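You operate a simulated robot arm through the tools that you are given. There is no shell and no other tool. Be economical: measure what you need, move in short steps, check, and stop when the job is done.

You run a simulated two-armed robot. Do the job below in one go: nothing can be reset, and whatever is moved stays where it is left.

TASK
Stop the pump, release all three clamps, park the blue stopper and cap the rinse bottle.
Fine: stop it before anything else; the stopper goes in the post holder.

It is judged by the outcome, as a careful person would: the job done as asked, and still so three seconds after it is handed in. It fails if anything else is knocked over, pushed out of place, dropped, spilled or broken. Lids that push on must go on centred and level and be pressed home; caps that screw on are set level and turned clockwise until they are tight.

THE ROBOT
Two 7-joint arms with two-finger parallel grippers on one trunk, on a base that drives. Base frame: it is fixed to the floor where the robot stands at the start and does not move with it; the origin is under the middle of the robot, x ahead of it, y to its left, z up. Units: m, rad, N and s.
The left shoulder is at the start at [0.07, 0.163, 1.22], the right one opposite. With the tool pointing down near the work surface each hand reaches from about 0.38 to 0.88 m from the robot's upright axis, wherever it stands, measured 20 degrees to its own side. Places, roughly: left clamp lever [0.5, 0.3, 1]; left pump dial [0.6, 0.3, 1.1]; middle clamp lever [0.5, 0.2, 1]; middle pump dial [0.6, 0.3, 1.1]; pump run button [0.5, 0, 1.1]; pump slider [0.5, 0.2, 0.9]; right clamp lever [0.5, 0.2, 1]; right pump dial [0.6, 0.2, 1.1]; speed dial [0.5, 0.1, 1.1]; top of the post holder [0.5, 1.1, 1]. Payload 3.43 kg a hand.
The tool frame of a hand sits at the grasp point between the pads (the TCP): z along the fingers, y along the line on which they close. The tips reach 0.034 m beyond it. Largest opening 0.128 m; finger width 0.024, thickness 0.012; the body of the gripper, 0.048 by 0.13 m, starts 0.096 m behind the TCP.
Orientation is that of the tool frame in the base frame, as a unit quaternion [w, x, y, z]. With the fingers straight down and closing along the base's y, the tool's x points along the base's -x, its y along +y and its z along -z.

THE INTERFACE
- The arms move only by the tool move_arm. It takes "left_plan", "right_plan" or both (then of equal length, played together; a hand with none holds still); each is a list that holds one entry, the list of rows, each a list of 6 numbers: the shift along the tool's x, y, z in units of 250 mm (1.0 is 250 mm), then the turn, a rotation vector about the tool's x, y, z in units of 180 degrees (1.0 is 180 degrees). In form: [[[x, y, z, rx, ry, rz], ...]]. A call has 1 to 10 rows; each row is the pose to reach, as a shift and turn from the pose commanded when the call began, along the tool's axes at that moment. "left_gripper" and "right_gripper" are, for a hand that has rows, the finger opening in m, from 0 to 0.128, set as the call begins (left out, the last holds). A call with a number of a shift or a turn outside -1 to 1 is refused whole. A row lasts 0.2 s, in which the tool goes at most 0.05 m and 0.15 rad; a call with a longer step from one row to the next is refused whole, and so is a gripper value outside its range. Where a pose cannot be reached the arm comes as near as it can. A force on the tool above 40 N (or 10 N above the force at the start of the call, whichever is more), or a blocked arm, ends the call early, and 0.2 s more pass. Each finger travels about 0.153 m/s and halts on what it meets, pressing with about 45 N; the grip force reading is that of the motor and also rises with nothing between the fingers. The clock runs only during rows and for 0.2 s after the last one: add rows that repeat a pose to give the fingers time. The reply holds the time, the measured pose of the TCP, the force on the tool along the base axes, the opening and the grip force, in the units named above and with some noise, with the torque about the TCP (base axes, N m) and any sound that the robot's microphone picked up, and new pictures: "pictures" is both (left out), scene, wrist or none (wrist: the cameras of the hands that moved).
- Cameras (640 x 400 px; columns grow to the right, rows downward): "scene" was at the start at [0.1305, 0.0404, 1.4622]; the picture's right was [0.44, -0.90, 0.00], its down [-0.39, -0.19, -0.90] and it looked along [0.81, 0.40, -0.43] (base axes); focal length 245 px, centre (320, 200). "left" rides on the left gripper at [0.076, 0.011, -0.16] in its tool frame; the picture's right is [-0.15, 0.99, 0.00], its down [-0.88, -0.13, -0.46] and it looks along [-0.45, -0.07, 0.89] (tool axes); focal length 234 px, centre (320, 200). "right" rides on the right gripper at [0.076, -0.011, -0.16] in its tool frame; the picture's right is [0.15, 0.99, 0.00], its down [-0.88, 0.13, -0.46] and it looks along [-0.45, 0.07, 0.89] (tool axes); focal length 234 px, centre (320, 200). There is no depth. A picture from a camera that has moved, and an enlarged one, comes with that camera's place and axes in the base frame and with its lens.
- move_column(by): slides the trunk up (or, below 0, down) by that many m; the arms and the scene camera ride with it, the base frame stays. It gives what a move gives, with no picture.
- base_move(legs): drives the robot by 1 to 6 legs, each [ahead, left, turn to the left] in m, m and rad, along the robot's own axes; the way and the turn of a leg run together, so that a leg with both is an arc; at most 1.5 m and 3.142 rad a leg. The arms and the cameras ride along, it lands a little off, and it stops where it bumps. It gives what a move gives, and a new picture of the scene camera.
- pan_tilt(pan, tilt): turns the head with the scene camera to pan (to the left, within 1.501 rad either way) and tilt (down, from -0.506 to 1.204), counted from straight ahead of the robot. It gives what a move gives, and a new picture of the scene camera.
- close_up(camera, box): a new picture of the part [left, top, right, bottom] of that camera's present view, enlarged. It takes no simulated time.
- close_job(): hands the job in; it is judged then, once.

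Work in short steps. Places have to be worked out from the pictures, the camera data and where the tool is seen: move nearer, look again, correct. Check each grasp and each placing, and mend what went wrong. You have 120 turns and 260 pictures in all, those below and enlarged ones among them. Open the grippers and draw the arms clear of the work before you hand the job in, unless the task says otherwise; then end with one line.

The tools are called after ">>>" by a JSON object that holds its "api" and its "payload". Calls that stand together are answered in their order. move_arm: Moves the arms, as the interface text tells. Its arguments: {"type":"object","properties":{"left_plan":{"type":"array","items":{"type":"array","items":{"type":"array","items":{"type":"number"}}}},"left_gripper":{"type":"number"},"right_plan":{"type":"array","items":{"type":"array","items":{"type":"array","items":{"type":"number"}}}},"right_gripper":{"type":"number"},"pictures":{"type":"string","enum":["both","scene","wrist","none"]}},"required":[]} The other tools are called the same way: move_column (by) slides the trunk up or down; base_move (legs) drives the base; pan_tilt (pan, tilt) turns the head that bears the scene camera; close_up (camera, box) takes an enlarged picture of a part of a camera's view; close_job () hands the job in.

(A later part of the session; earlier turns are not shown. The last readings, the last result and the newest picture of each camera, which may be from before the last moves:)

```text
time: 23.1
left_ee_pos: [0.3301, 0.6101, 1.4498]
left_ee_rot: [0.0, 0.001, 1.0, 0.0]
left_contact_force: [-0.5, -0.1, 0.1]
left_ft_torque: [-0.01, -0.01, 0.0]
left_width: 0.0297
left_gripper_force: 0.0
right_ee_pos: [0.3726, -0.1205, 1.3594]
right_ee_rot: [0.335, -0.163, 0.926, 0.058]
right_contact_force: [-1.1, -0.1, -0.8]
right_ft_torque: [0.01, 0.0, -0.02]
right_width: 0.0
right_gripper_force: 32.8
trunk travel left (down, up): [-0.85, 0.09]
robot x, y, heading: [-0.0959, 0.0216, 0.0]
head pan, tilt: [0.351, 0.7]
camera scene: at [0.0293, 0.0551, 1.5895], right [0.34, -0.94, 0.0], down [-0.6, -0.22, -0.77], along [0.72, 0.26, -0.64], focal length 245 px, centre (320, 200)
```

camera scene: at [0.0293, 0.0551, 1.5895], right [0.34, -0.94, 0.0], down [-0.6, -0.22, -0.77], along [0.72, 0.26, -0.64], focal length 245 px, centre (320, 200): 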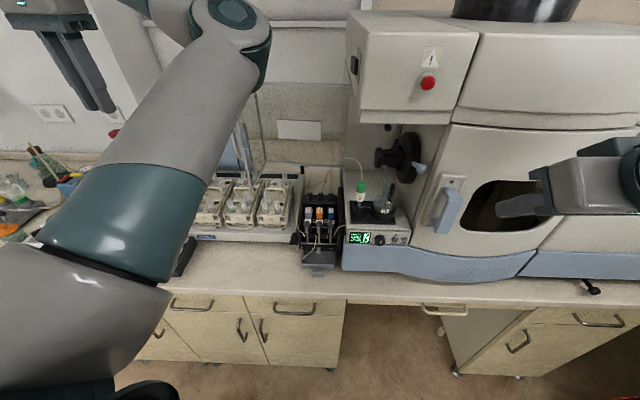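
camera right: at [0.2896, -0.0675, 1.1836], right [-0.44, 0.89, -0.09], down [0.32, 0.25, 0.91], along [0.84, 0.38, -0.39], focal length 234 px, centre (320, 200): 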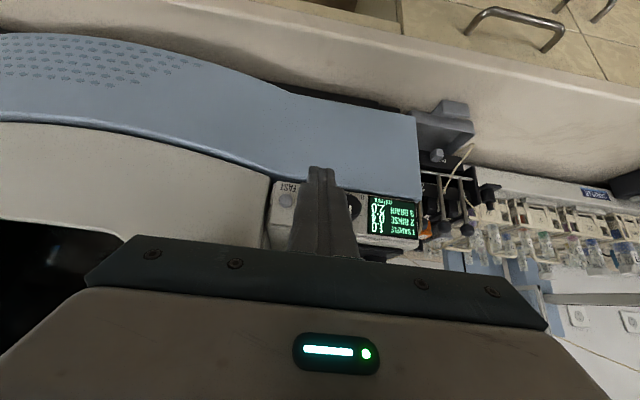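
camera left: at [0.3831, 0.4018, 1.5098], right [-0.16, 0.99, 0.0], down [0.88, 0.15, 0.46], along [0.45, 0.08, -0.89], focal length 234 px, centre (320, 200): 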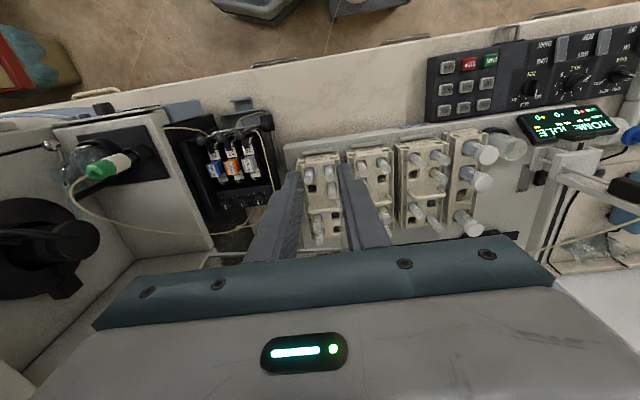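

Left arm is clear. Now the right hand: untilt to straight down and shift left toward the pump.

>>> {"api": "move_arm", "payload": {"right_plan": [[[-0.014, 0.1, 0.064, 0, 0.03, 0], [-0.028, 0.2, 0.128, 0, 0.06, 0], [-0.042, 0.3, 0.192, 0, 0.09, 0], [-0.056, 0.4, 0.256, 0, 0.12, 0], [-0.07, 0.5, 0.32, 0, 0.15, 0], [-0.084, 0.6, 0.384, 0, 0.18, 0], [-0.098, 0.7, 0.448, 0, 0.21, 0], [-0.11, 0.786, 0.51, 0, 0.222, 0]]], "right_gripper": 0.026, "pictures": "both"}}

```text
time: 24.9
left_ee_pos: [0.3319, 0.6112, 1.448]
left_ee_rot: [0.0, 0.0, 1.0, -0.001]
left_contact_force: [0.4, -0.7, 1.0]
left_ft_torque: [-0.03, 0.02, 0.02]
left_width: 0.0299
left_gripper_force: 0.2
right_ee_pos: [0.4036, 0.1, 1.2779]
right_ee_rot: [-0.003, -0.174, 0.985, -0.002]
right_contact_force: [0.2, 1.7, -0.2]
right_ft_torque: [0.01, 0.0, -0.01]
right_width: 0.0258
right_gripper_force: 0.0
trunk travel left (down, up): [-0.85, 0.09]
robot x, y, heading: [-0.0945, 0.0221, 0.002]
head pan, tilt: [0.351, 0.7]
camera scene: at [0.0308, 0.056, 1.5894], right [0.34, -0.94, 0.0], down [-0.61, -0.22, -0.76], along [0.72, 0.26, -0.64], focal length 245 px, centre (320, 200)
camera right: at [0.3365, 0.0636, 1.4372], right [-0.48, 0.88, 0.0], down [0.79, 0.43, 0.45], along [0.4, 0.21, -0.89], focal length 234 px, centre (320, 200)
```

scene: 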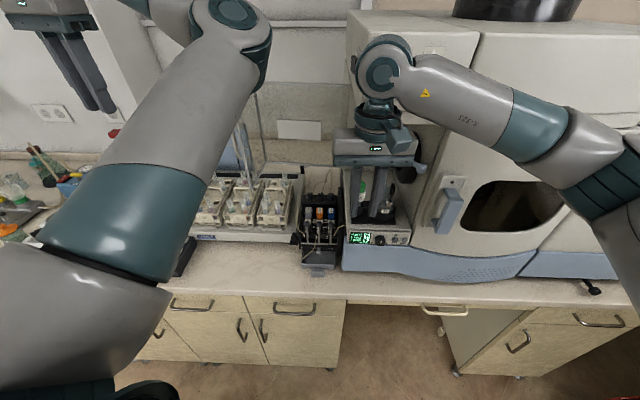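
right: 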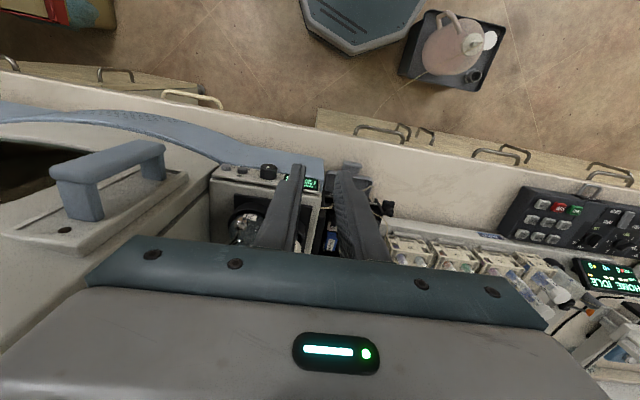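

That reach works well. (The floor obstacle is a jug in a spill tray — to be avoided.) I move on over the pump.

>>> {"api": "move_arm", "payload": {"right_plan": [[[-0.08, 0.11, 0.05, 0, 0, 0], [-0.16, 0.22, 0.1, 0, 0, 0], [-0.24, 0.33, 0.15, 0, 0, 0], [-0.33, 0.43, 0.2, 0, 0, 0], [-0.33, 0.43, 0.2, 0, 0, 0]]], "pictures": "wrist"}}

>>> {"api": "close_up", "payload": {"camera": "right", "box": [220, 140, 420, 265]}}

>>> {"api": "close_up", "payload": {"camera": "scene", "box": [290, 180, 370, 280]}}

```text
time: 26.1
left_ee_pos: [0.3235, 0.6067, 1.4521]
left_ee_rot: [0.003, 0.0, 1.0, 0.002]
left_contact_force: [0.3, 0.9, -0.1]
left_ft_torque: [0.01, 0.01, -0.01]
left_width: 0.0299
left_gripper_force: 0.0
right_ee_pos: [0.4389, 0.2273, 1.2291]
right_ee_rot: [0.001, -0.175, 0.985, -0.001]
right_contact_force: [-0.1, -0.1, 0.2]
right_ft_torque: [0.01, -0.01, -0.03]
right_width: 0.0261
right_gripper_force: 0.1
trunk travel left (down, up): [-0.85, 0.09]
robot x, y, heading: [-0.0927, 0.0277, 0.0]
head pan, tilt: [0.351, 0.7]
camera right: at [0.3703, 0.1902, 1.389], right [-0.48, 0.88, 0.0], down [0.78, 0.43, 0.46], along [0.4, 0.22, -0.89], focal length 234 px, centre (320, 200)
```

right: 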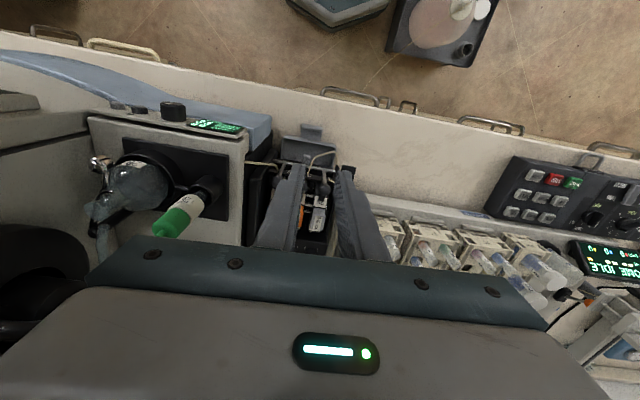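

```text
3.20 times, centred on (320, 202) of right
camera zoom: at [0.3703, 0.1902, 1.389], right [-0.48, 0.88, 0.0], down [0.78, 0.43, 0.46], along [0.4, 0.22, -0.89], focal length 749 px, centre (320, 192)
```

zoom: 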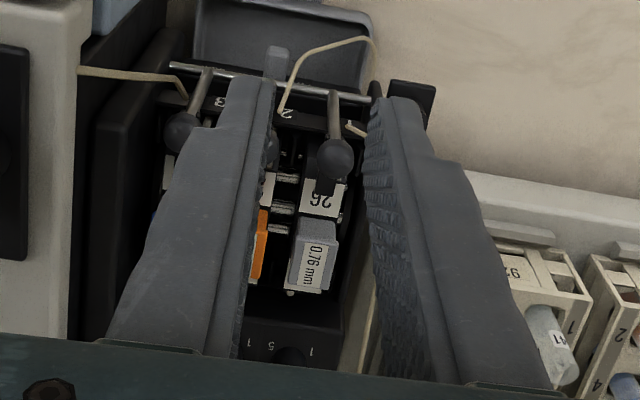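

```text
4.00 times, centred on (330, 230) of scene
camera zoom: at [0.0223, 0.0517, 1.5902], right [0.34, -0.94, 0.0], down [-0.6, -0.22, -0.77], along [0.72, 0.26, -0.64], focal length 981 px, centre (280, 80)
```

zoom: 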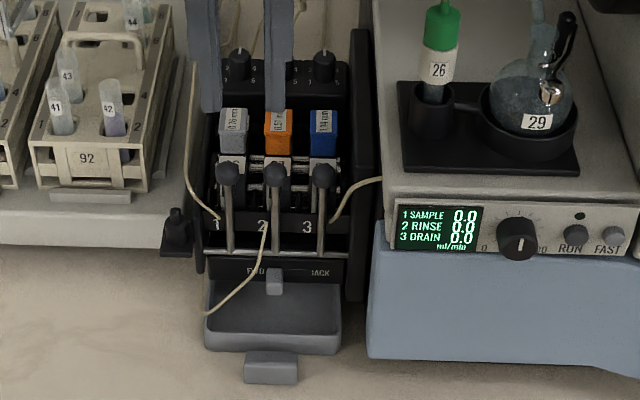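

Knob estimates agree between views. Knob 1 at (0.494, 0.268, 1.068); I move right above it, fingers open 24 mm.

>>> {"api": "move_arm", "payload": {"right_plan": [[[-0.09, 0.03, 0.1, 0, 0, 0.003], [-0.18, 0.06, 0.2, 0, 0, 0.006], [-0.254, 0.081, 0.316, 0, 0, 0.01], [-0.254, 0.081, 0.316, 0, 0, 0.01]]], "right_gripper": 0.024, "pictures": "none"}}

>>> {"api": "close_up", "payload": {"camera": "right", "box": [240, 120, 400, 240]}}

>>> {"api": "close_up", "payload": {"camera": "scene", "box": [290, 180, 370, 280]}}

```text
time: 27.1
left_ee_pos: [0.3165, 0.6095, 1.4533]
left_ee_rot: [0.005, 0.0, 1.0, 0.001]
left_contact_force: [0.7, 0.6, -0.2]
left_ft_torque: [-0.03, 0.02, -0.01]
left_width: 0.0299
left_gripper_force: 0.0
right_ee_pos: [0.4807, 0.2706, 1.1525]
right_ee_rot: [0.001, -0.161, 0.987, -0.002]
right_contact_force: [-0.6, 0.6, -0.5]
right_ft_torque: [-0.01, -0.01, 0.04]
right_width: 0.0239
right_gripper_force: 0.0
trunk travel left (down, up): [-0.85, 0.09]
robot x, y, heading: [-0.0967, 0.0258, -0.002]
head pan, tilt: [0.351, 0.7]
```

```text
3.33 times, centred on (320, 180) of right
camera zoom: at [0.4104, 0.2353, 1.3113], right [-0.45, 0.89, 0.0], down [0.79, 0.4, 0.46], along [0.41, 0.2, -0.89], focal length 781 px, centre (320, 267)
```

zoom: 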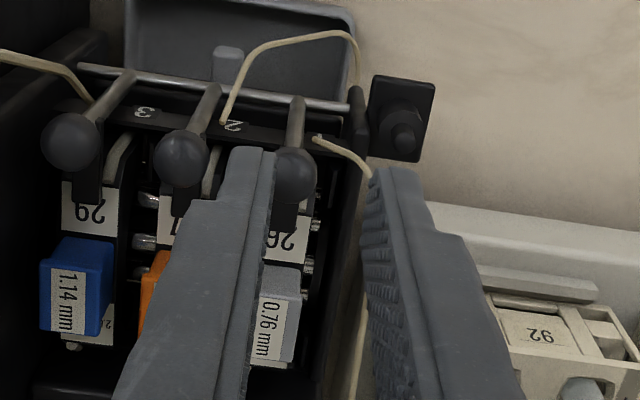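

```text
4.00 times, centred on (330, 230) of scene
camera zoom: at [0.0144, 0.0547, 1.5901], right [0.35, -0.94, 0.0], down [-0.6, -0.22, -0.77], along [0.72, 0.26, -0.64], focal length 981 px, centre (280, 80)
```

zoom: 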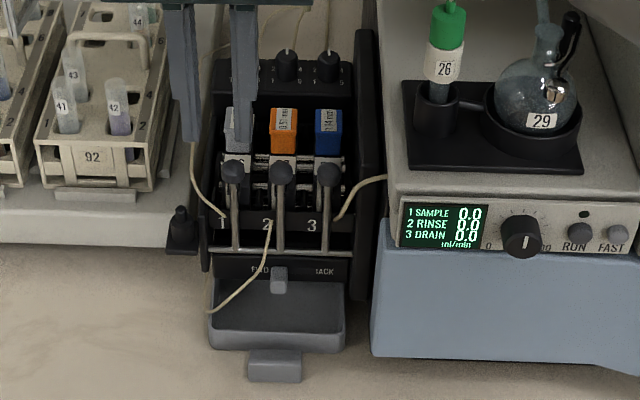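

The hand sits 1 cm short in x and a bit left. I correct and go down part way (tips still above the knobs).

>>> {"api": "move_arm", "payload": {"right_plan": [[[-0.042, -0.029, 0.05, 0, 0, 0], [-0.042, -0.029, 0.11, 0, 0, 0], [-0.042, -0.029, 0.11, 0, 0, 0]]], "pictures": "none"}}

>>> {"api": "close_up", "payload": {"camera": "right", "box": [240, 120, 400, 240]}}

>>> {"api": "close_up", "payload": {"camera": "scene", "box": [290, 180, 370, 280]}}

```text
time: 27.9
left_ee_pos: [0.3297, 0.6079, 1.4509]
left_ee_rot: [0.002, 0.001, 1.0, 0.001]
left_contact_force: [-0.2, 0.4, -0.1]
left_ft_torque: [0.01, -0.07, -0.01]
left_width: 0.03
left_gripper_force: 0.1
right_ee_pos: [0.5051, 0.2641, 1.1246]
right_ee_rot: [-0.002, -0.157, 0.988, -0.001]
right_contact_force: [-0.7, -0.1, 0.1]
right_ft_torque: [0.0, -0.06, -0.01]
right_width: 0.024
right_gripper_force: 0.2
trunk travel left (down, up): [-0.85, 0.09]
robot x, y, heading: [-0.0975, 0.0235, 0.001]
head pan, tilt: [0.351, 0.7]
```

```text
3.33 times, centred on (320, 180) of right
camera zoom: at [0.4361, 0.2288, 1.2829], right [-0.45, 0.89, 0.0], down [0.8, 0.4, 0.45], along [0.41, 0.2, -0.89], focal length 781 px, centre (320, 267)
```

zoom: 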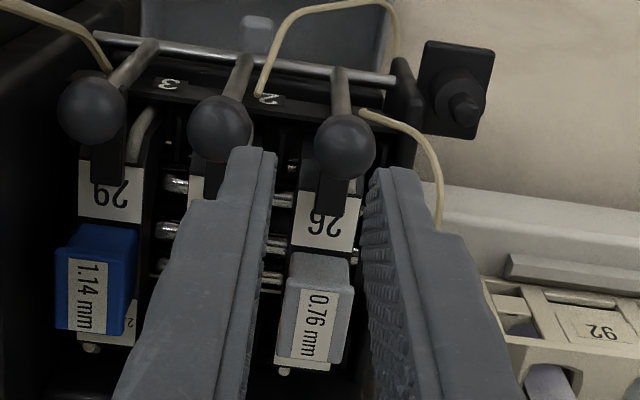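

```text
4.00 times, centred on (330, 230) of scene
camera zoom: at [0.0276, 0.0536, 1.5899], right [0.34, -0.94, 0.0], down [-0.6, -0.22, -0.77], along [0.72, 0.26, -0.64], focal length 981 px, centre (280, 80)
```

zoom: 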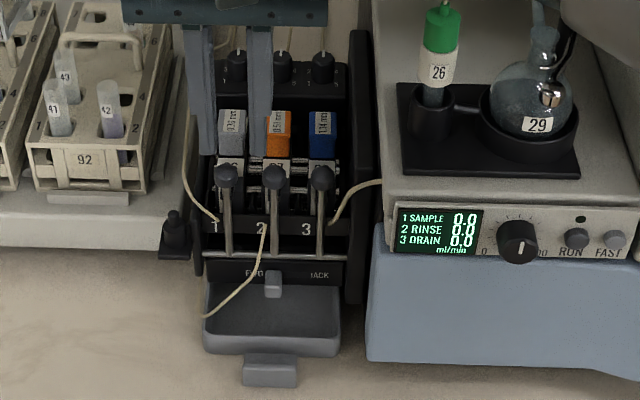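

The body sways a little after moves. I let it settle and read again.

>>> {"api": "move_arm", "payload": {"right_plan": [[[0, 0, 0, 0, 0, 0], [0, 0, 0, 0, 0, 0], [0, 0, 0, 0, 0, 0], [0, 0, 0, 0, 0, 0]]], "pictures": "none"}}

>>> {"api": "close_up", "payload": {"camera": "right", "box": [240, 120, 400, 240]}}

```text
time: 28.9
left_ee_pos: [0.3318, 0.6074, 1.4495]
left_ee_rot: [-0.001, 0.0, 1.0, 0.001]
left_contact_force: [0.1, -0.8, 0.7]
left_ft_torque: [-0.01, 0.02, -0.04]
left_width: 0.0301
left_gripper_force: 0.0
right_ee_pos: [0.5067, 0.2642, 1.1219]
right_ee_rot: [-0.003, -0.158, 0.987, -0.001]
right_contact_force: [-0.2, -0.4, 0.0]
right_ft_torque: [-0.02, 0.01, 0.02]
right_width: 0.0241
right_gripper_force: 0.0
trunk travel left (down, up): [-0.85, 0.09]
robot x, y, heading: [-0.0949, 0.0253, -0.003]
head pan, tilt: [0.351, 0.7]
```

```text
3.33 times, centred on (320, 180) of right
camera zoom: at [0.4386, 0.23, 1.2807], right [-0.45, 0.89, 0.0], down [0.8, 0.4, 0.45], along [0.4, 0.2, -0.89], focal length 781 px, centre (320, 267)
```

zoom: 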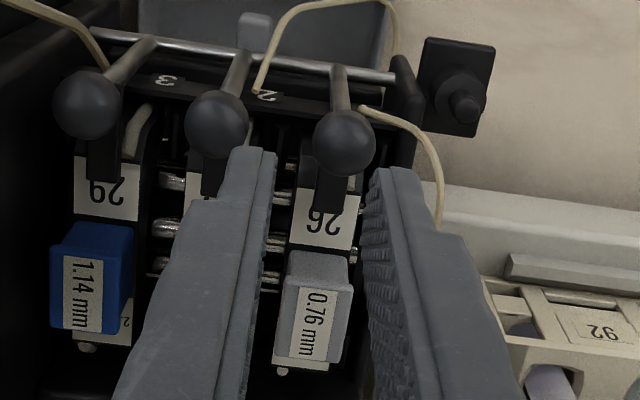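

Settled at (0.507, 0.264). I correct over knob 1 first, then descend around it.

>>> {"api": "move_arm", "payload": {"right_plan": [[[0.027, 0.014, 0, 0, 0, 0], [0.053, 0.0265, 0, 0, 0, 0], [0.053, 0.0265, 0, 0, 0, 0], [0.053, 0.0265, 0, 0, 0, 0], [0.053, 0.0265, 0, 0, 0, 0]]], "pictures": "none"}}

>>> {"api": "close_up", "payload": {"camera": "right", "box": [240, 120, 400, 240]}}

```text
time: 30.1
left_ee_pos: [0.3307, 0.6083, 1.4499]
left_ee_rot: [0.0, 0.001, 1.0, 0.001]
left_contact_force: [0.6, -0.2, -0.1]
left_ft_torque: [-0.01, 0.0, 0.0]
left_width: 0.0301
left_gripper_force: 0.0
right_ee_pos: [0.4936, 0.2666, 1.1211]
right_ee_rot: [-0.002, -0.158, 0.988, 0.0]
right_contact_force: [-0.2, 0.1, -0.2]
right_ft_torque: [0.01, -0.01, 0.01]
right_width: 0.024
right_gripper_force: 0.0
trunk travel left (down, up): [-0.85, 0.09]
robot x, y, heading: [-0.0988, 0.0253, 0.004]
head pan, tilt: [0.351, 0.7]
```

```text
3.33 times, centred on (320, 180) of right
camera zoom: at [0.4233, 0.2322, 1.2802], right [-0.45, 0.89, 0.0], down [0.8, 0.4, 0.45], along [0.4, 0.2, -0.89], focal length 781 px, centre (320, 267)
```

zoom: 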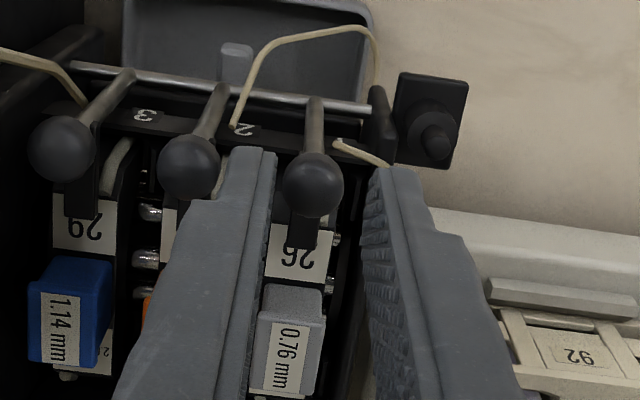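

Well centred (about 1 mm off). Descend to knob height.

>>> {"api": "move_arm", "payload": {"right_plan": [[[0, 0, 0.03, 0, 0, 0], [0, 0, 0.07, 0, 0, 0], [0, 0, 0.108, 0, 0, 0], [0, 0, 0.108, 0, 0, 0], [0, 0, 0.108, 0, 0, 0]]], "pictures": "none"}}

>>> {"api": "close_up", "payload": {"camera": "right", "box": [240, 120, 400, 240]}}

>>> {"api": "close_up", "payload": {"camera": "scene", "box": [290, 180, 370, 280]}}

```text
time: 31.3
left_ee_pos: [0.3305, 0.6079, 1.4502]
left_ee_rot: [0.0, 0.002, 1.0, 0.001]
left_contact_force: [0.2, -0.1, 0.1]
left_ft_torque: [-0.02, 0.0, 0.01]
left_width: 0.0299
left_gripper_force: 0.1
right_ee_pos: [0.4921, 0.2662, 1.0934]
right_ee_rot: [-0.002, -0.158, 0.987, -0.001]
right_contact_force: [0.7, 0.1, 0.5]
right_ft_torque: [-0.01, -0.04, 0.0]
right_width: 0.0241
right_gripper_force: 0.0
trunk travel left (down, up): [-0.85, 0.09]
robot x, y, heading: [-0.0935, 0.0242, -0.004]
head pan, tilt: [0.351, 0.7]
```

```text
3.33 times, centred on (320, 180) of right
camera zoom: at [0.4233, 0.2321, 1.253], right [-0.45, 0.89, 0.0], down [0.8, 0.4, 0.45], along [0.4, 0.2, -0.89], focal length 781 px, centre (320, 267)
```

zoom: 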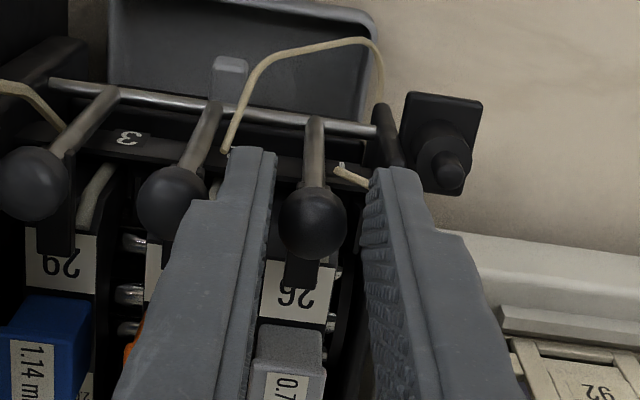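

```text
4.00 times, centred on (330, 230) of scene
camera zoom: at [0.0304, 0.0542, 1.5895], right [0.34, -0.94, 0.0], down [-0.6, -0.22, -0.76], along [0.72, 0.26, -0.64], focal length 981 px, centre (280, 80)
```

zoom: 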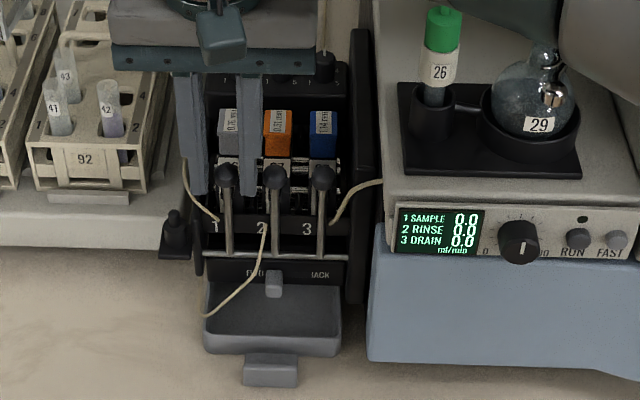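

Fingers straddle knob 1. Close on it.

>>> {"api": "move_arm", "payload": {"right_plan": [[[0, 0, 0, 0, 0, 0], [0, 0, 0, 0, 0, 0], [0, 0, 0, 0, 0, 0]]], "right_gripper": 0.008, "pictures": "none"}}

>>> {"api": "close_up", "payload": {"camera": "right", "box": [240, 120, 400, 240]}}

```text
time: 32.1
left_ee_pos: [0.332, 0.6082, 1.4494]
left_ee_rot: [0.0, 0.001, 1.0, 0.001]
left_contact_force: [0.0, -0.9, 0.3]
left_ft_torque: [0.02, -0.02, 0.0]
left_width: 0.0299
left_gripper_force: 0.0
right_ee_pos: [0.4932, 0.2665, 1.0931]
right_ee_rot: [-0.003, -0.158, 0.987, -0.001]
right_contact_force: [0.4, -3.7, -1.6]
right_ft_torque: [-0.16, 0.05, -0.01]
right_width: 0.0167
right_gripper_force: 44.7
trunk travel left (down, up): [-0.85, 0.09]
robot x, y, heading: [-0.0946, 0.0228, 0.005]
head pan, tilt: [0.351, 0.7]
```

```text
3.33 times, centred on (320, 180) of right
camera zoom: at [0.4237, 0.2312, 1.253], right [-0.45, 0.89, 0.0], down [0.8, 0.4, 0.45], along [0.4, 0.2, -0.89], focal length 781 px, centre (320, 267)
```

zoom: 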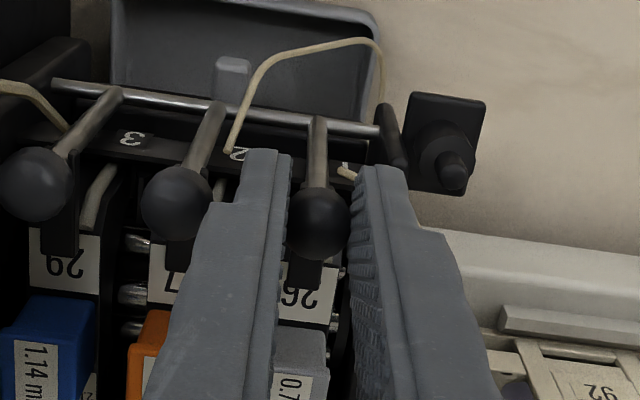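

Gripped (16.7 mm). I pull it forward along its arc, first about 30°.

>>> {"api": "move_arm", "payload": {"right_plan": [[[0.034, 0, 0.001, 0, 0, 0], [0.067, 0, 0.006, 0, 0, 0], [0.1, 0, 0.013, 0, 0, 0], [0.131, 0, 0.023, 0, 0, 0], [0.162, 0, 0.036, 0, 0, 0], [0.192, 0, 0.051, 0, 0, 0]]], "pictures": "none"}}

>>> {"api": "close_up", "payload": {"camera": "scene", "box": [290, 180, 370, 280]}}

```text
time: 33.5
left_ee_pos: [0.3314, 0.6081, 1.4478]
left_ee_rot: [-0.001, 0.0, 1.0, 0.0]
left_contact_force: [-0.9, -0.3, -0.4]
left_ft_torque: [0.01, -0.01, 0.02]
left_width: 0.0298
left_gripper_force: 0.1
right_ee_pos: [0.4434, 0.2529, 1.0813]
right_ee_rot: [-0.004, -0.159, 0.987, -0.001]
right_contact_force: [0.0, 1.0, 1.0]
right_ft_torque: [-0.02, -0.02, 0.02]
right_width: 0.008
right_gripper_force: 0.0
trunk travel left (down, up): [-0.85, 0.09]
robot x, y, heading: [-0.1013, 0.0277, 0.004]
head pan, tilt: [0.351, 0.7]
```

```text
4.00 times, centred on (330, 230) of scene
camera zoom: at [0.0302, 0.0546, 1.5894], right [0.34, -0.94, 0.0], down [-0.6, -0.22, -0.76], along [0.72, 0.26, -0.64], focal length 981 px, centre (280, 80)
```

zoom: 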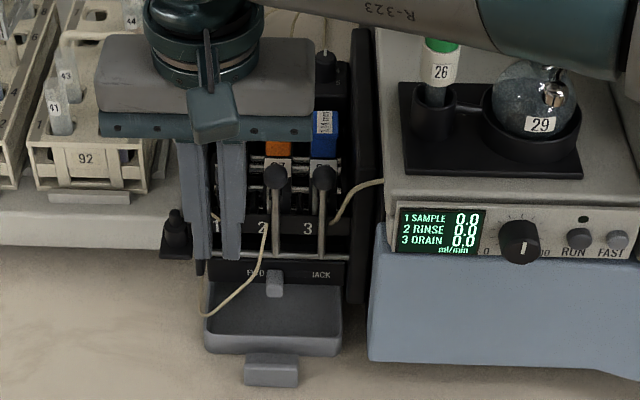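

The grip slipped off the knob. I look where the lever is.

>>> {"api": "close_up", "payload": {"camera": "right", "box": [220, 120, 420, 270]}}

```text
2.67 times, centred on (320, 195) of right
camera zoom: at [0.3761, 0.2182, 1.2407], right [-0.45, 0.89, 0.0], down [0.8, 0.4, 0.45], along [0.4, 0.2, -0.89], focal length 624 px, centre (320, 213)
```

zoom: 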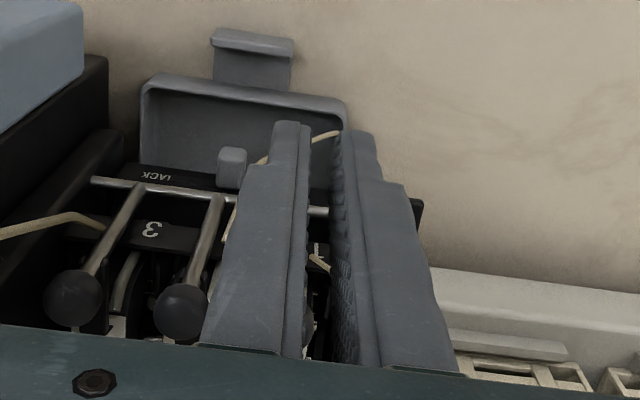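

I raise the hand a bit to see whether lever 1 moved.

>>> {"api": "move_arm", "payload": {"right_plan": [[[0.05, 0, -0.1, 0, 0, 0], [0.15, 0, -0.25, 0, 0, 0], [0.2, 0, -0.4, 0, 0, 0], [0.2, 0, -0.4, 0, 0, 0]]], "pictures": "none"}}

>>> {"api": "close_up", "payload": {"camera": "right", "box": [220, 120, 420, 270]}}

>>> {"api": "close_up", "payload": {"camera": "left", "box": [160, 140, 280, 240]}}

>>> {"api": "close_up", "payload": {"camera": "scene", "box": [290, 180, 370, 280]}}

```text
time: 34.5
left_ee_pos: [0.3326, 0.6099, 1.4482]
left_ee_rot: [0.0, 0.001, 1.0, 0.0]
left_contact_force: [-0.1, -0.9, 0.0]
left_ft_torque: [-0.01, 0.01, -0.02]
left_width: 0.0303
left_gripper_force: 0.1
right_ee_pos: [0.398, 0.238, 1.1817]
right_ee_rot: [-0.002, -0.158, 0.987, 0.0]
right_contact_force: [0.0, 0.2, -0.1]
right_ft_torque: [0.02, 0.02, -0.01]
right_width: 0.0078
right_gripper_force: 0.0
trunk travel left (down, up): [-0.85, 0.09]
robot x, y, heading: [-0.0954, 0.0263, 0.002]
head pan, tilt: [0.351, 0.7]
```

```text
2.67 times, centred on (320, 195) of right
camera zoom: at [0.3288, 0.2036, 1.3423], right [-0.45, 0.89, 0.0], down [0.8, 0.4, 0.45], along [0.4, 0.2, -0.89], focal length 624 px, centre (320, 213)
```

zoom: 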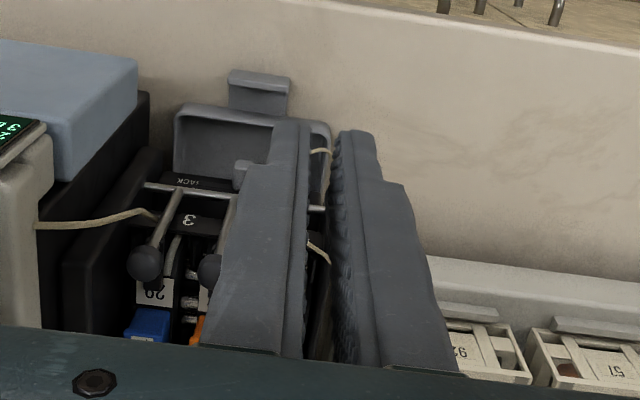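

```text
4.00 times, centred on (220, 190) of left
camera zoom: at [0.2558, 0.6215, 1.6084], right [0.15, 0.99, 0.0], down [0.88, -0.13, 0.46], along [0.45, -0.07, -0.89], focal length 937 px, centre (720, 240)
```

zoom: 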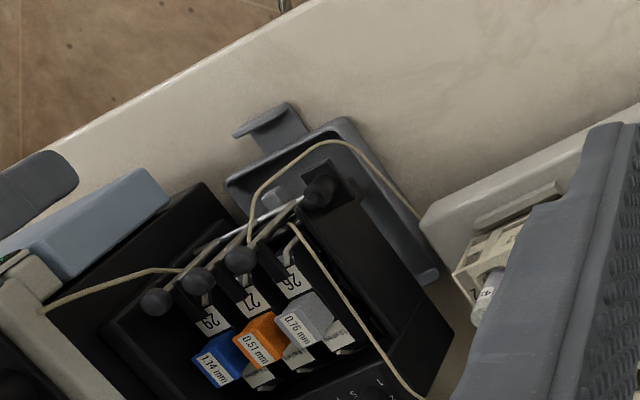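

```text
4.00 times, centred on (330, 230) of scene
camera zoom: at [0.0308, 0.0545, 1.5894], right [0.34, -0.94, 0.0], down [-0.61, -0.22, -0.76], along [0.72, 0.26, -0.64], focal length 981 px, centre (280, 80)
```

zoom: 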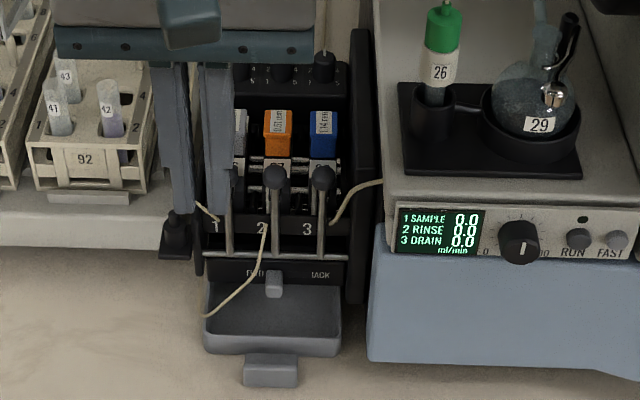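

Lever 1 did not move: a friction-only side grip is too weak. I'll turn the hand 90° so one finger goes behind the knob and pulls positively.

>>> {"api": "move_arm", "payload": {"right_plan": [[[0, 0, 0, 0, 0, 0.045], [0, 0, 0, 0, 0, 0.09], [0, 0, 0, 0, 0, 0.135], [0, 0, 0, 0, 0, 0.18], [0, 0, 0, 0, 0, 0.225], [0, 0, 0, 0, 0, 0.27], [0, 0, 0, 0, 0, 0.315], [0, 0, 0, 0, 0, 0.36], [0, 0, 0, 0, 0, 0.405], [0, 0, 0, 0, 0, 0.45]]], "right_gripper": 0.036, "pictures": "none"}}

>>> {"api": "move_arm", "payload": {"right_plan": [[[0, 0, 0, 0, 0, 0.025], [0, 0, 0, 0, 0, 0.05], [0, 0, 0, 0, 0, 0.05], [0, 0, 0, 0, 0, 0.05]]], "pictures": "both"}}

```text
time: 36.7
left_ee_pos: [0.3305, 0.6089, 1.4506]
left_ee_rot: [-0.001, 0.001, 1.0, 0.0]
left_contact_force: [0.1, 0.8, -0.4]
left_ft_torque: [0.0, -0.02, 0.03]
left_width: 0.0299
left_gripper_force: 0.2
right_ee_pos: [0.3988, 0.2366, 1.1812]
right_ee_rot: [0.0, 0.521, 0.853, -0.002]
right_contact_force: [-0.3, -0.5, -0.2]
right_ft_torque: [-0.02, -0.01, -0.02]
right_width: 0.036
right_gripper_force: 0.1
trunk travel left (down, up): [-0.85, 0.09]
robot x, y, heading: [-0.0945, 0.0234, 0.005]
head pan, tilt: [0.351, 0.7]
```

```text
time: 37.7
left_ee_pos: [0.3311, 0.6087, 1.4492]
left_ee_rot: [-0.001, 0.001, 1.0, 0.001]
left_contact_force: [-0.1, 0.0, 0.6]
left_ft_torque: [0.01, -0.01, 0.0]
left_width: 0.0302
left_gripper_force: 0.0
right_ee_pos: [0.3988, 0.2357, 1.1814]
right_ee_rot: [-0.002, 0.587, 0.81, -0.001]
right_contact_force: [-0.2, 0.0, 0.1]
right_ft_torque: [-0.01, 0.02, -0.02]
right_width: 0.036
right_gripper_force: 0.1
trunk travel left (down, up): [-0.85, 0.09]
robot x, y, heading: [-0.0965, 0.0275, 0.002]
head pan, tilt: [0.351, 0.7]
camera scene: at [0.0303, 0.0542, 1.5895], right [0.34, -0.94, 0.0], down [-0.6, -0.22, -0.76], along [0.72, 0.26, -0.64], focal length 245 px, centre (320, 200)
camera right: at [0.3655, 0.3051, 1.3412], right [0.89, 0.45, 0.0], down [0.4, -0.8, 0.46], along [0.2, -0.41, -0.89], focal length 234 px, centre (320, 200)
```

scene: 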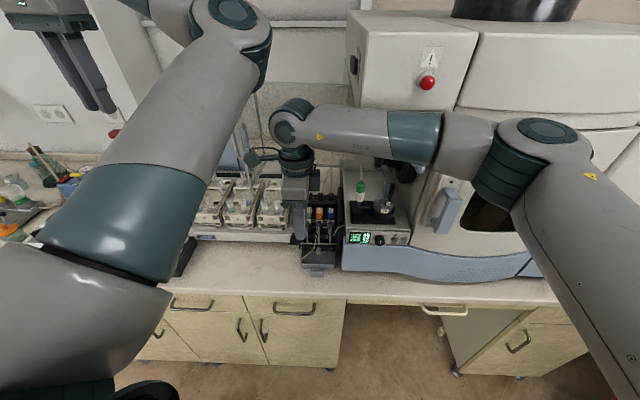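
right: 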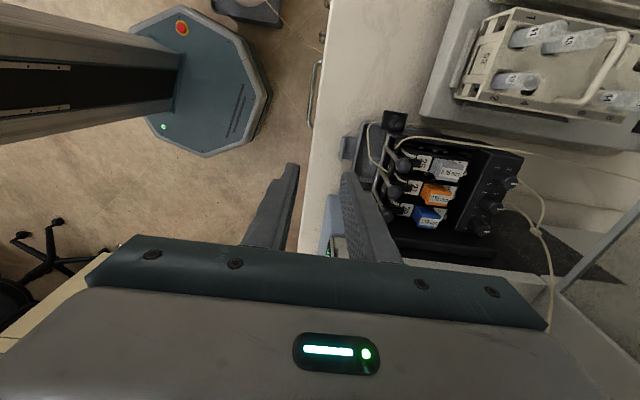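

Now the finger at tool +y is the rear one. I move over knob 1 keeping tips above it, then check.

>>> {"api": "move_arm", "payload": {"right_plan": [[[0, 0.13, 0.05, 0, 0, 0], [0, 0.26, 0.1, 0, 0, 0], [-0.003, 0.378, 0.2, 0, 0, 0], [-0.003, 0.378, 0.2, 0, 0, 0], [-0.003, 0.378, 0.2, 0, 0, 0], [-0.003, 0.378, 0.2, 0, 0, 0]]], "pictures": "none"}}

>>> {"api": "close_up", "payload": {"camera": "right", "box": [220, 80, 420, 230]}}

>>> {"api": "close_up", "payload": {"camera": "left", "box": [160, 140, 280, 240]}}

```text
time: 39.1
left_ee_pos: [0.3269, 0.6111, 1.4495]
left_ee_rot: [0.002, 0.001, 1.0, 0.0]
left_contact_force: [-0.3, 0.3, 0.9]
left_ft_torque: [-0.03, 0.04, 0.01]
left_width: 0.0298
left_gripper_force: 0.1
right_ee_pos: [0.486, 0.2672, 1.1287]
right_ee_rot: [0.0, 0.584, 0.812, -0.003]
right_contact_force: [-0.3, -0.6, -0.1]
right_ft_torque: [0.02, 0.01, -0.01]
right_width: 0.036
right_gripper_force: 0.1
trunk travel left (down, up): [-0.85, 0.09]
robot x, y, heading: [-0.0957, 0.0283, 0.001]
head pan, tilt: [0.351, 0.7]
```

```text
2.67 times, centred on (320, 155) of right
camera zoom: at [0.4507, 0.3365, 1.2891], right [0.89, 0.45, -0.01], down [0.4, -0.79, 0.46], along [0.2, -0.41, -0.89], focal length 624 px, centre (320, 320)
```

zoom: 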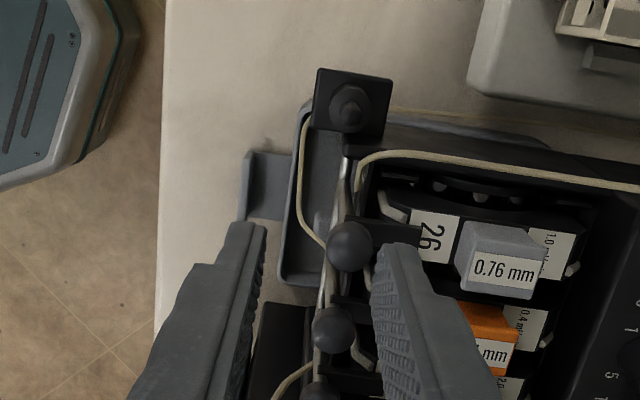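

```text
4.00 times, centred on (220, 190) of left
camera zoom: at [0.251, 0.6229, 1.6083], right [0.15, 0.99, 0.0], down [0.88, -0.13, 0.46], along [0.45, -0.07, -0.89], focal length 937 px, centre (720, 240)
```

zoom: 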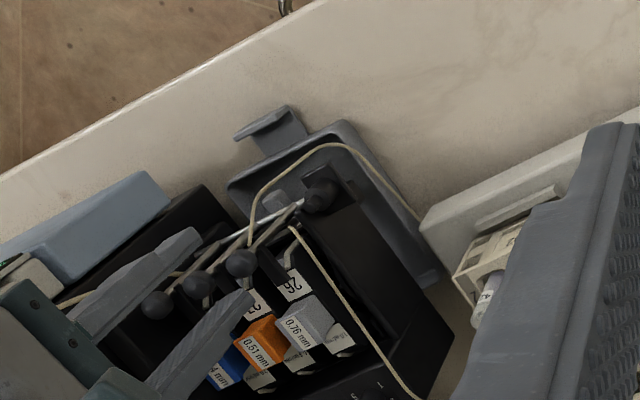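

Rear finger will pass just behind knob 1. I trim by 3 mm and descend.

>>> {"api": "move_arm", "payload": {"right_plan": [[[-0.009, 0.012, 0, 0, 0, 0], [-0.009, 0.012, 0.04, 0, 0, 0], [-0.009, 0.012, 0.08, 0, 0, 0], [-0.009, 0.012, 0.127, 0, 0, 0], [-0.009, 0.012, 0.127, 0, 0, 0], [-0.009, 0.012, 0.127, 0, 0, 0]]], "pictures": "none"}}

>>> {"api": "close_up", "payload": {"camera": "right", "box": [220, 80, 420, 230]}}

>>> {"api": "close_up", "payload": {"camera": "left", "box": [160, 140, 280, 240]}}

```text
time: 40.5
left_ee_pos: [0.3332, 0.6072, 1.4491]
left_ee_rot: [-0.001, 0.0, 1.0, 0.001]
left_contact_force: [-1.0, 0.1, 0.0]
left_ft_torque: [0.01, 0.03, 0.01]
left_width: 0.0303
left_gripper_force: 0.1
right_ee_pos: [0.4948, 0.2624, 1.1008]
right_ee_rot: [-0.002, 0.586, 0.81, -0.002]
right_contact_force: [-0.1, -0.6, 0.3]
right_ft_torque: [0.02, 0.0, 0.0]
right_width: 0.0361
right_gripper_force: 0.1
trunk travel left (down, up): [-0.85, 0.09]
robot x, y, heading: [-0.0969, 0.0258, 0.006]
head pan, tilt: [0.351, 0.7]
```

```text
2.67 times, centred on (320, 155) of right
camera zoom: at [0.4605, 0.3314, 1.2591], right [0.89, 0.45, 0.0], down [0.4, -0.8, 0.45], along [0.2, -0.41, -0.89], focal length 624 px, centre (320, 320)
```

zoom: 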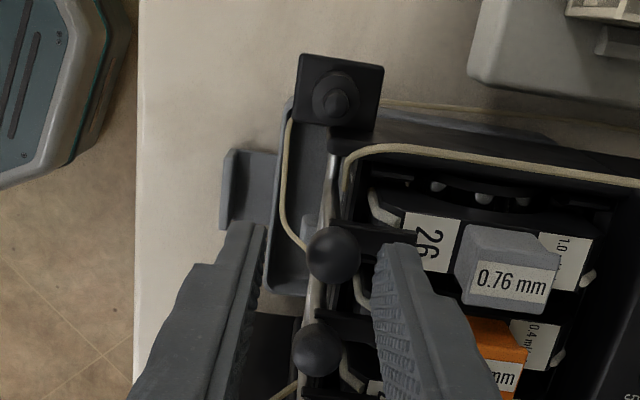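

```text
4.00 times, centred on (220, 190) of left
camera zoom: at [0.2573, 0.62, 1.6087], right [0.15, 0.99, 0.0], down [0.88, -0.13, 0.45], along [0.45, -0.07, -0.89], focal length 937 px, centre (720, 240)
```

zoom: 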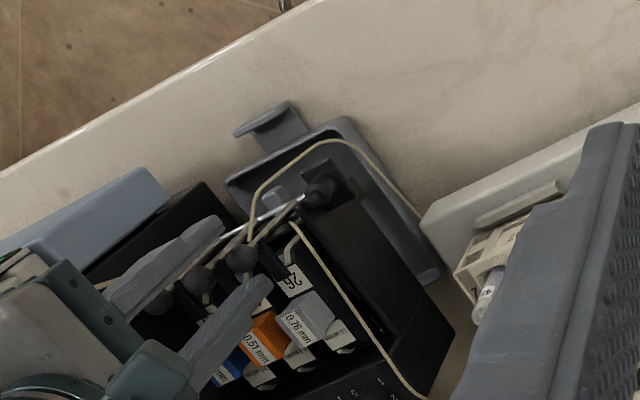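

I trim 4 mm back and sideways, go slightly lower, and close on the knob front-to-back.

>>> {"api": "move_arm", "payload": {"right_plan": [[[0.018, -0.014, 0, 0, 0, 0], [0.018, -0.014, 0.018, 0, 0, 0], [0.018, -0.014, 0.018, 0, 0, 0], [0.018, -0.014, 0.018, 0, 0, 0]]], "pictures": "none"}}

>>> {"api": "move_arm", "payload": {"right_plan": [[[0, 0, 0, 0, 0, 0], [0, 0, 0, 0, 0, 0], [0, 0, 0, 0, 0, 0]]], "right_gripper": 0.01, "pictures": "none"}}

>>> {"api": "close_up", "payload": {"camera": "right", "box": [220, 80, 420, 230]}}

```text
time: 41.5
left_ee_pos: [0.3324, 0.609, 1.4498]
left_ee_rot: [0.0, 0.001, 1.0, 0.001]
left_contact_force: [0.2, 0.1, -0.1]
left_ft_torque: [0.01, -0.01, 0.03]
left_width: 0.0299
left_gripper_force: 0.1
right_ee_pos: [0.4883, 0.2682, 1.0984]
right_ee_rot: [0.0, 0.586, 0.81, -0.002]
right_contact_force: [0.6, -0.6, 0.0]
right_ft_torque: [0.0, -0.01, 0.0]
right_width: 0.036
right_gripper_force: 0.1
trunk travel left (down, up): [-0.85, 0.09]
robot x, y, heading: [-0.1, 0.0217, 0.004]
head pan, tilt: [0.351, 0.7]
```

```text
time: 42.3
left_ee_pos: [0.3308, 0.6094, 1.4498]
left_ee_rot: [-0.001, 0.001, 1.0, 0.001]
left_contact_force: [-0.1, -0.6, -0.5]
left_ft_torque: [0.02, 0.04, 0.04]
left_width: 0.0297
left_gripper_force: 0.1
right_ee_pos: [0.4881, 0.2672, 1.0955]
right_ee_rot: [-0.001, 0.586, 0.81, -0.001]
right_contact_force: [-0.1, 0.0, 0.6]
right_ft_torque: [0.12, 0.1, -0.03]
right_width: 0.0166
right_gripper_force: 45.5
trunk travel left (down, up): [-0.85, 0.09]
robot x, y, heading: [-0.1003, 0.0267, 0.004]
head pan, tilt: [0.351, 0.7]
```

```text
2.67 times, centred on (320, 155) of right
camera zoom: at [0.454, 0.3357, 1.2552], right [0.89, 0.45, 0.0], down [0.4, -0.79, 0.46], along [0.2, -0.41, -0.89], focal length 624 px, centre (320, 320)
```

zoom: 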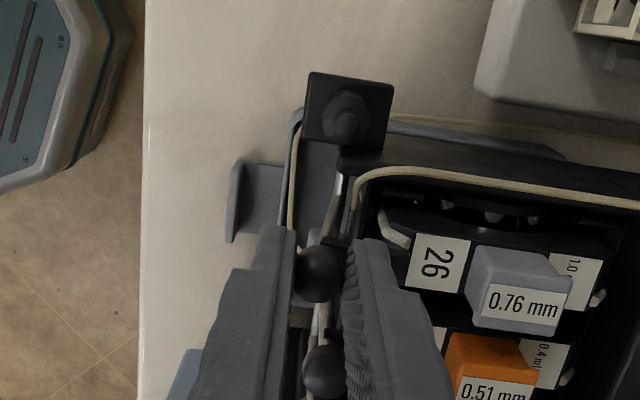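

Gripped, and the lever appears to have moved slightly forward with the closing. Pull forward along the arc.

>>> {"api": "move_arm", "payload": {"right_plan": [[[0, -0.034, 0.001, 0, 0, 0], [0, -0.067, 0.006, 0, 0, 0], [0, -0.1, 0.013, 0, 0, 0], [0, -0.131, 0.023, 0, 0, 0], [0, -0.162, 0.036, 0, 0, 0], [0, -0.192, 0.051, 0, 0, 0], [0, -0.22, 0.07, 0, 0, 0], [0, -0.247, 0.09, 0, 0, 0]]], "pictures": "none"}}

>>> {"api": "close_up", "payload": {"camera": "right", "box": [220, 80, 420, 230]}}

>>> {"api": "close_up", "payload": {"camera": "left", "box": [160, 140, 280, 240]}}

```text
time: 44.1
left_ee_pos: [0.3283, 0.6069, 1.4506]
left_ee_rot: [0.001, 0.001, 1.0, 0.001]
left_contact_force: [-0.8, 0.3, 0.1]
left_ft_torque: [0.01, 0.01, 0.01]
left_width: 0.0298
left_gripper_force: 0.1
right_ee_pos: [0.4263, 0.2478, 1.0732]
right_ee_rot: [-0.001, 0.586, 0.81, -0.002]
right_contact_force: [-0.5, 0.5, -0.4]
right_ft_torque: [0.0, -0.05, -0.01]
right_width: 0.0098
right_gripper_force: 0.1
trunk travel left (down, up): [-0.85, 0.09]
robot x, y, heading: [-0.0972, 0.0226, -0.0]
head pan, tilt: [0.351, 0.7]
```

```text
2.67 times, centred on (320, 155) of right
camera zoom: at [0.3922, 0.315, 1.2333], right [0.89, 0.45, 0.0], down [0.4, -0.8, 0.46], along [0.2, -0.41, -0.89], focal length 624 px, centre (320, 320)
```

zoom: 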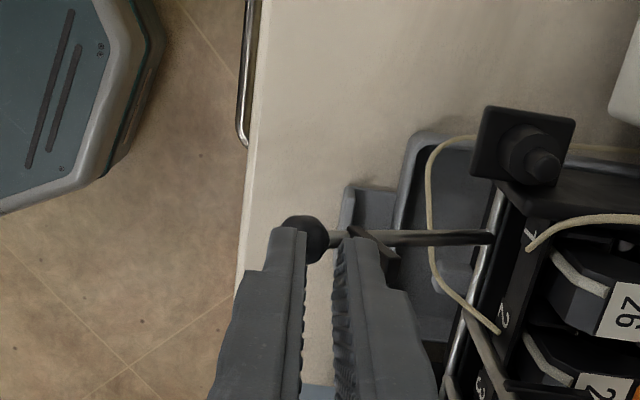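

```text
4.00 times, centred on (220, 190) of left
camera zoom: at [0.2533, 0.6198, 1.6098], right [0.15, 0.99, 0.0], down [0.88, -0.13, 0.46], along [0.45, -0.07, -0.89], focal length 937 px, centre (720, 240)
```

zoom: 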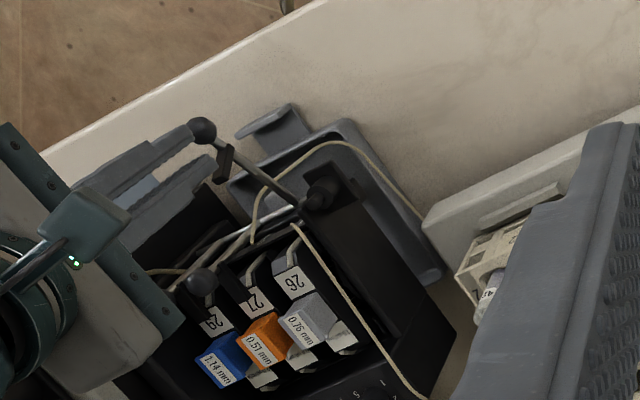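

Lever 1 has swung forward (about 68°), knob now at (0.42, 0.237, 1.005). I go up and over to knob 2 at (0.506, 0.2325).

>>> {"api": "move_arm", "payload": {"right_plan": [[[0, 0, -0.15, 0, 0, 0], [0, 0, -0.28, 0, 0, 0], [-0.08, 0.13, -0.28, 0, 0, 0], [-0.157, 0.256, -0.25, 0, 0, 0], [-0.157, 0.256, -0.22, 0, 0, 0], [-0.157, 0.256, -0.22, 0, 0, 0], [-0.157, 0.256, -0.22, 0, 0, 0]]], "right_gripper": 0.036, "pictures": "none"}}

>>> {"api": "close_up", "payload": {"camera": "right", "box": [220, 80, 420, 230]}}

>>> {"api": "close_up", "payload": {"camera": "left", "box": [160, 140, 280, 240]}}

```text
time: 45.9
left_ee_pos: [0.3202, 0.608, 1.4527]
left_ee_rot: [0.003, 0.001, 1.0, 0.002]
left_contact_force: [0.7, -0.8, 0.2]
left_ft_torque: [0.04, 0.16, 0.02]
left_width: 0.03
left_gripper_force: 0.1
right_ee_pos: [0.4783, 0.2406, 1.1261]
right_ee_rot: [0.002, 0.571, 0.821, -0.004]
right_contact_force: [4.4, -1.0, 3.9]
right_ft_torque: [0.28, 0.65, -0.08]
right_width: 0.0361
right_gripper_force: 0.0
trunk travel left (down, up): [-0.85, 0.09]
robot x, y, heading: [-0.1003, 0.0228, 0.001]
head pan, tilt: [0.351, 0.7]
stopped in row 7 (right hand): the arm was blocked; the commanded pose is now the measured one
```

```text
2.67 times, centred on (320, 155) of right
camera zoom: at [0.4418, 0.3078, 1.2857], right [0.88, 0.48, 0.0], down [0.43, -0.78, 0.46], along [0.22, -0.41, -0.89], focal length 624 px, centre (320, 320)
```

zoom: 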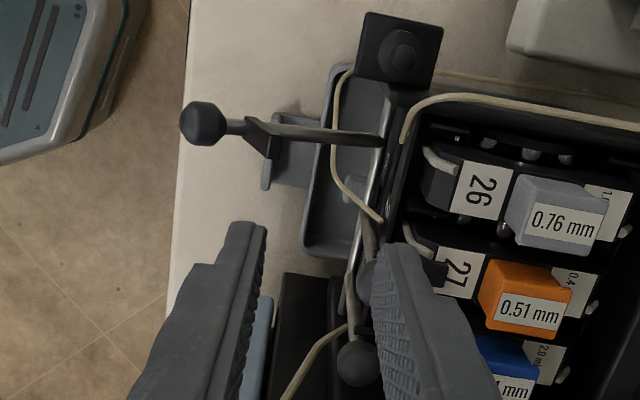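

```text
4.00 times, centred on (220, 190) of left
camera zoom: at [0.2437, 0.6197, 1.6109], right [0.15, 0.99, 0.0], down [0.88, -0.13, 0.46], along [0.46, -0.06, -0.89], focal length 937 px, centre (720, 240)
```

zoom: 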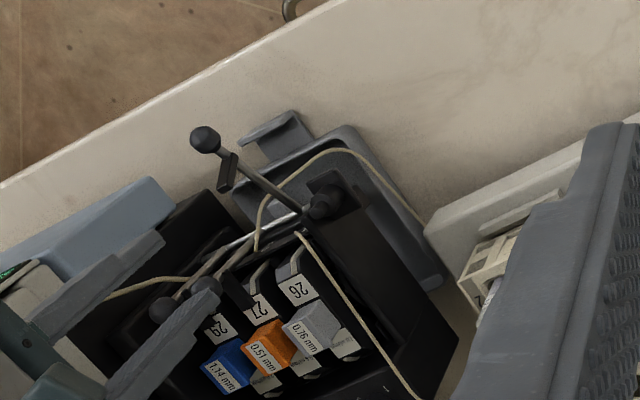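

The arm is blocked by something. I look at the scene before moving.

>>> {"api": "pan_tilt", "payload": {"pan": 0.35, "tilt": 0.6}}

>>> {"api": "close_up", "payload": {"camera": "scene", "box": [250, 100, 490, 250]}}

```text
time: 46.6
left_ee_pos: [0.3202, 0.6114, 1.4516]
left_ee_rot: [0.003, 0.0, 1.0, 0.0]
left_contact_force: [0.0, 0.5, 0.0]
left_ft_torque: [0.03, -0.01, 0.0]
left_width: 0.0301
left_gripper_force: 0.1
right_ee_pos: [0.4811, 0.2406, 1.1262]
right_ee_rot: [0.0, 0.575, 0.818, -0.005]
right_contact_force: [0.0, -0.6, 0.7]
right_ft_torque: [0.01, 0.02, -0.03]
right_width: 0.0362
right_gripper_force: 0.1
trunk travel left (down, up): [-0.85, 0.09]
robot x, y, heading: [-0.0986, 0.0259, 0.001]
head pan, tilt: [0.351, 0.6]
camera scene: at [0.0219, 0.0569, 1.5983], right [0.35, -0.94, 0.0], down [-0.52, -0.2, -0.83], along [0.78, 0.28, -0.56], focal length 245 px, centre (320, 200)
```

scene: 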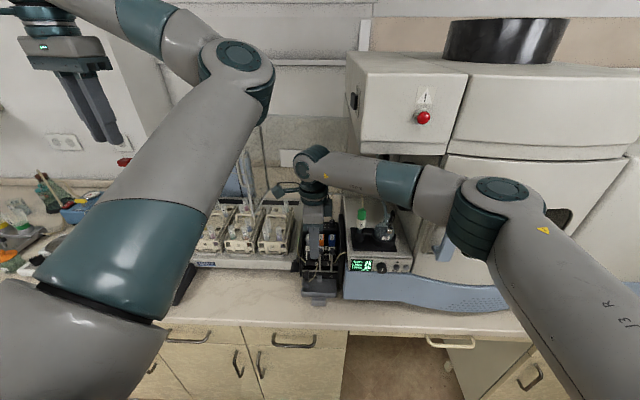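

```text
2.67 times, centred on (370, 175) of scene
camera zoom: at [0.0219, 0.0569, 1.5983], right [0.35, -0.94, 0.0], down [-0.52, -0.2, -0.83], along [0.78, 0.28, -0.56], focal length 654 px, centre (187, 267)
```

zoom: 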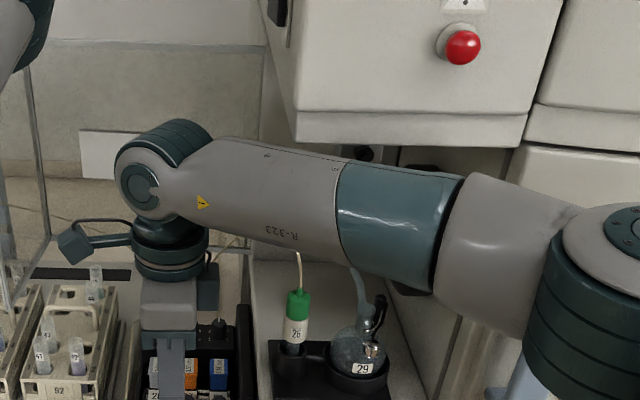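

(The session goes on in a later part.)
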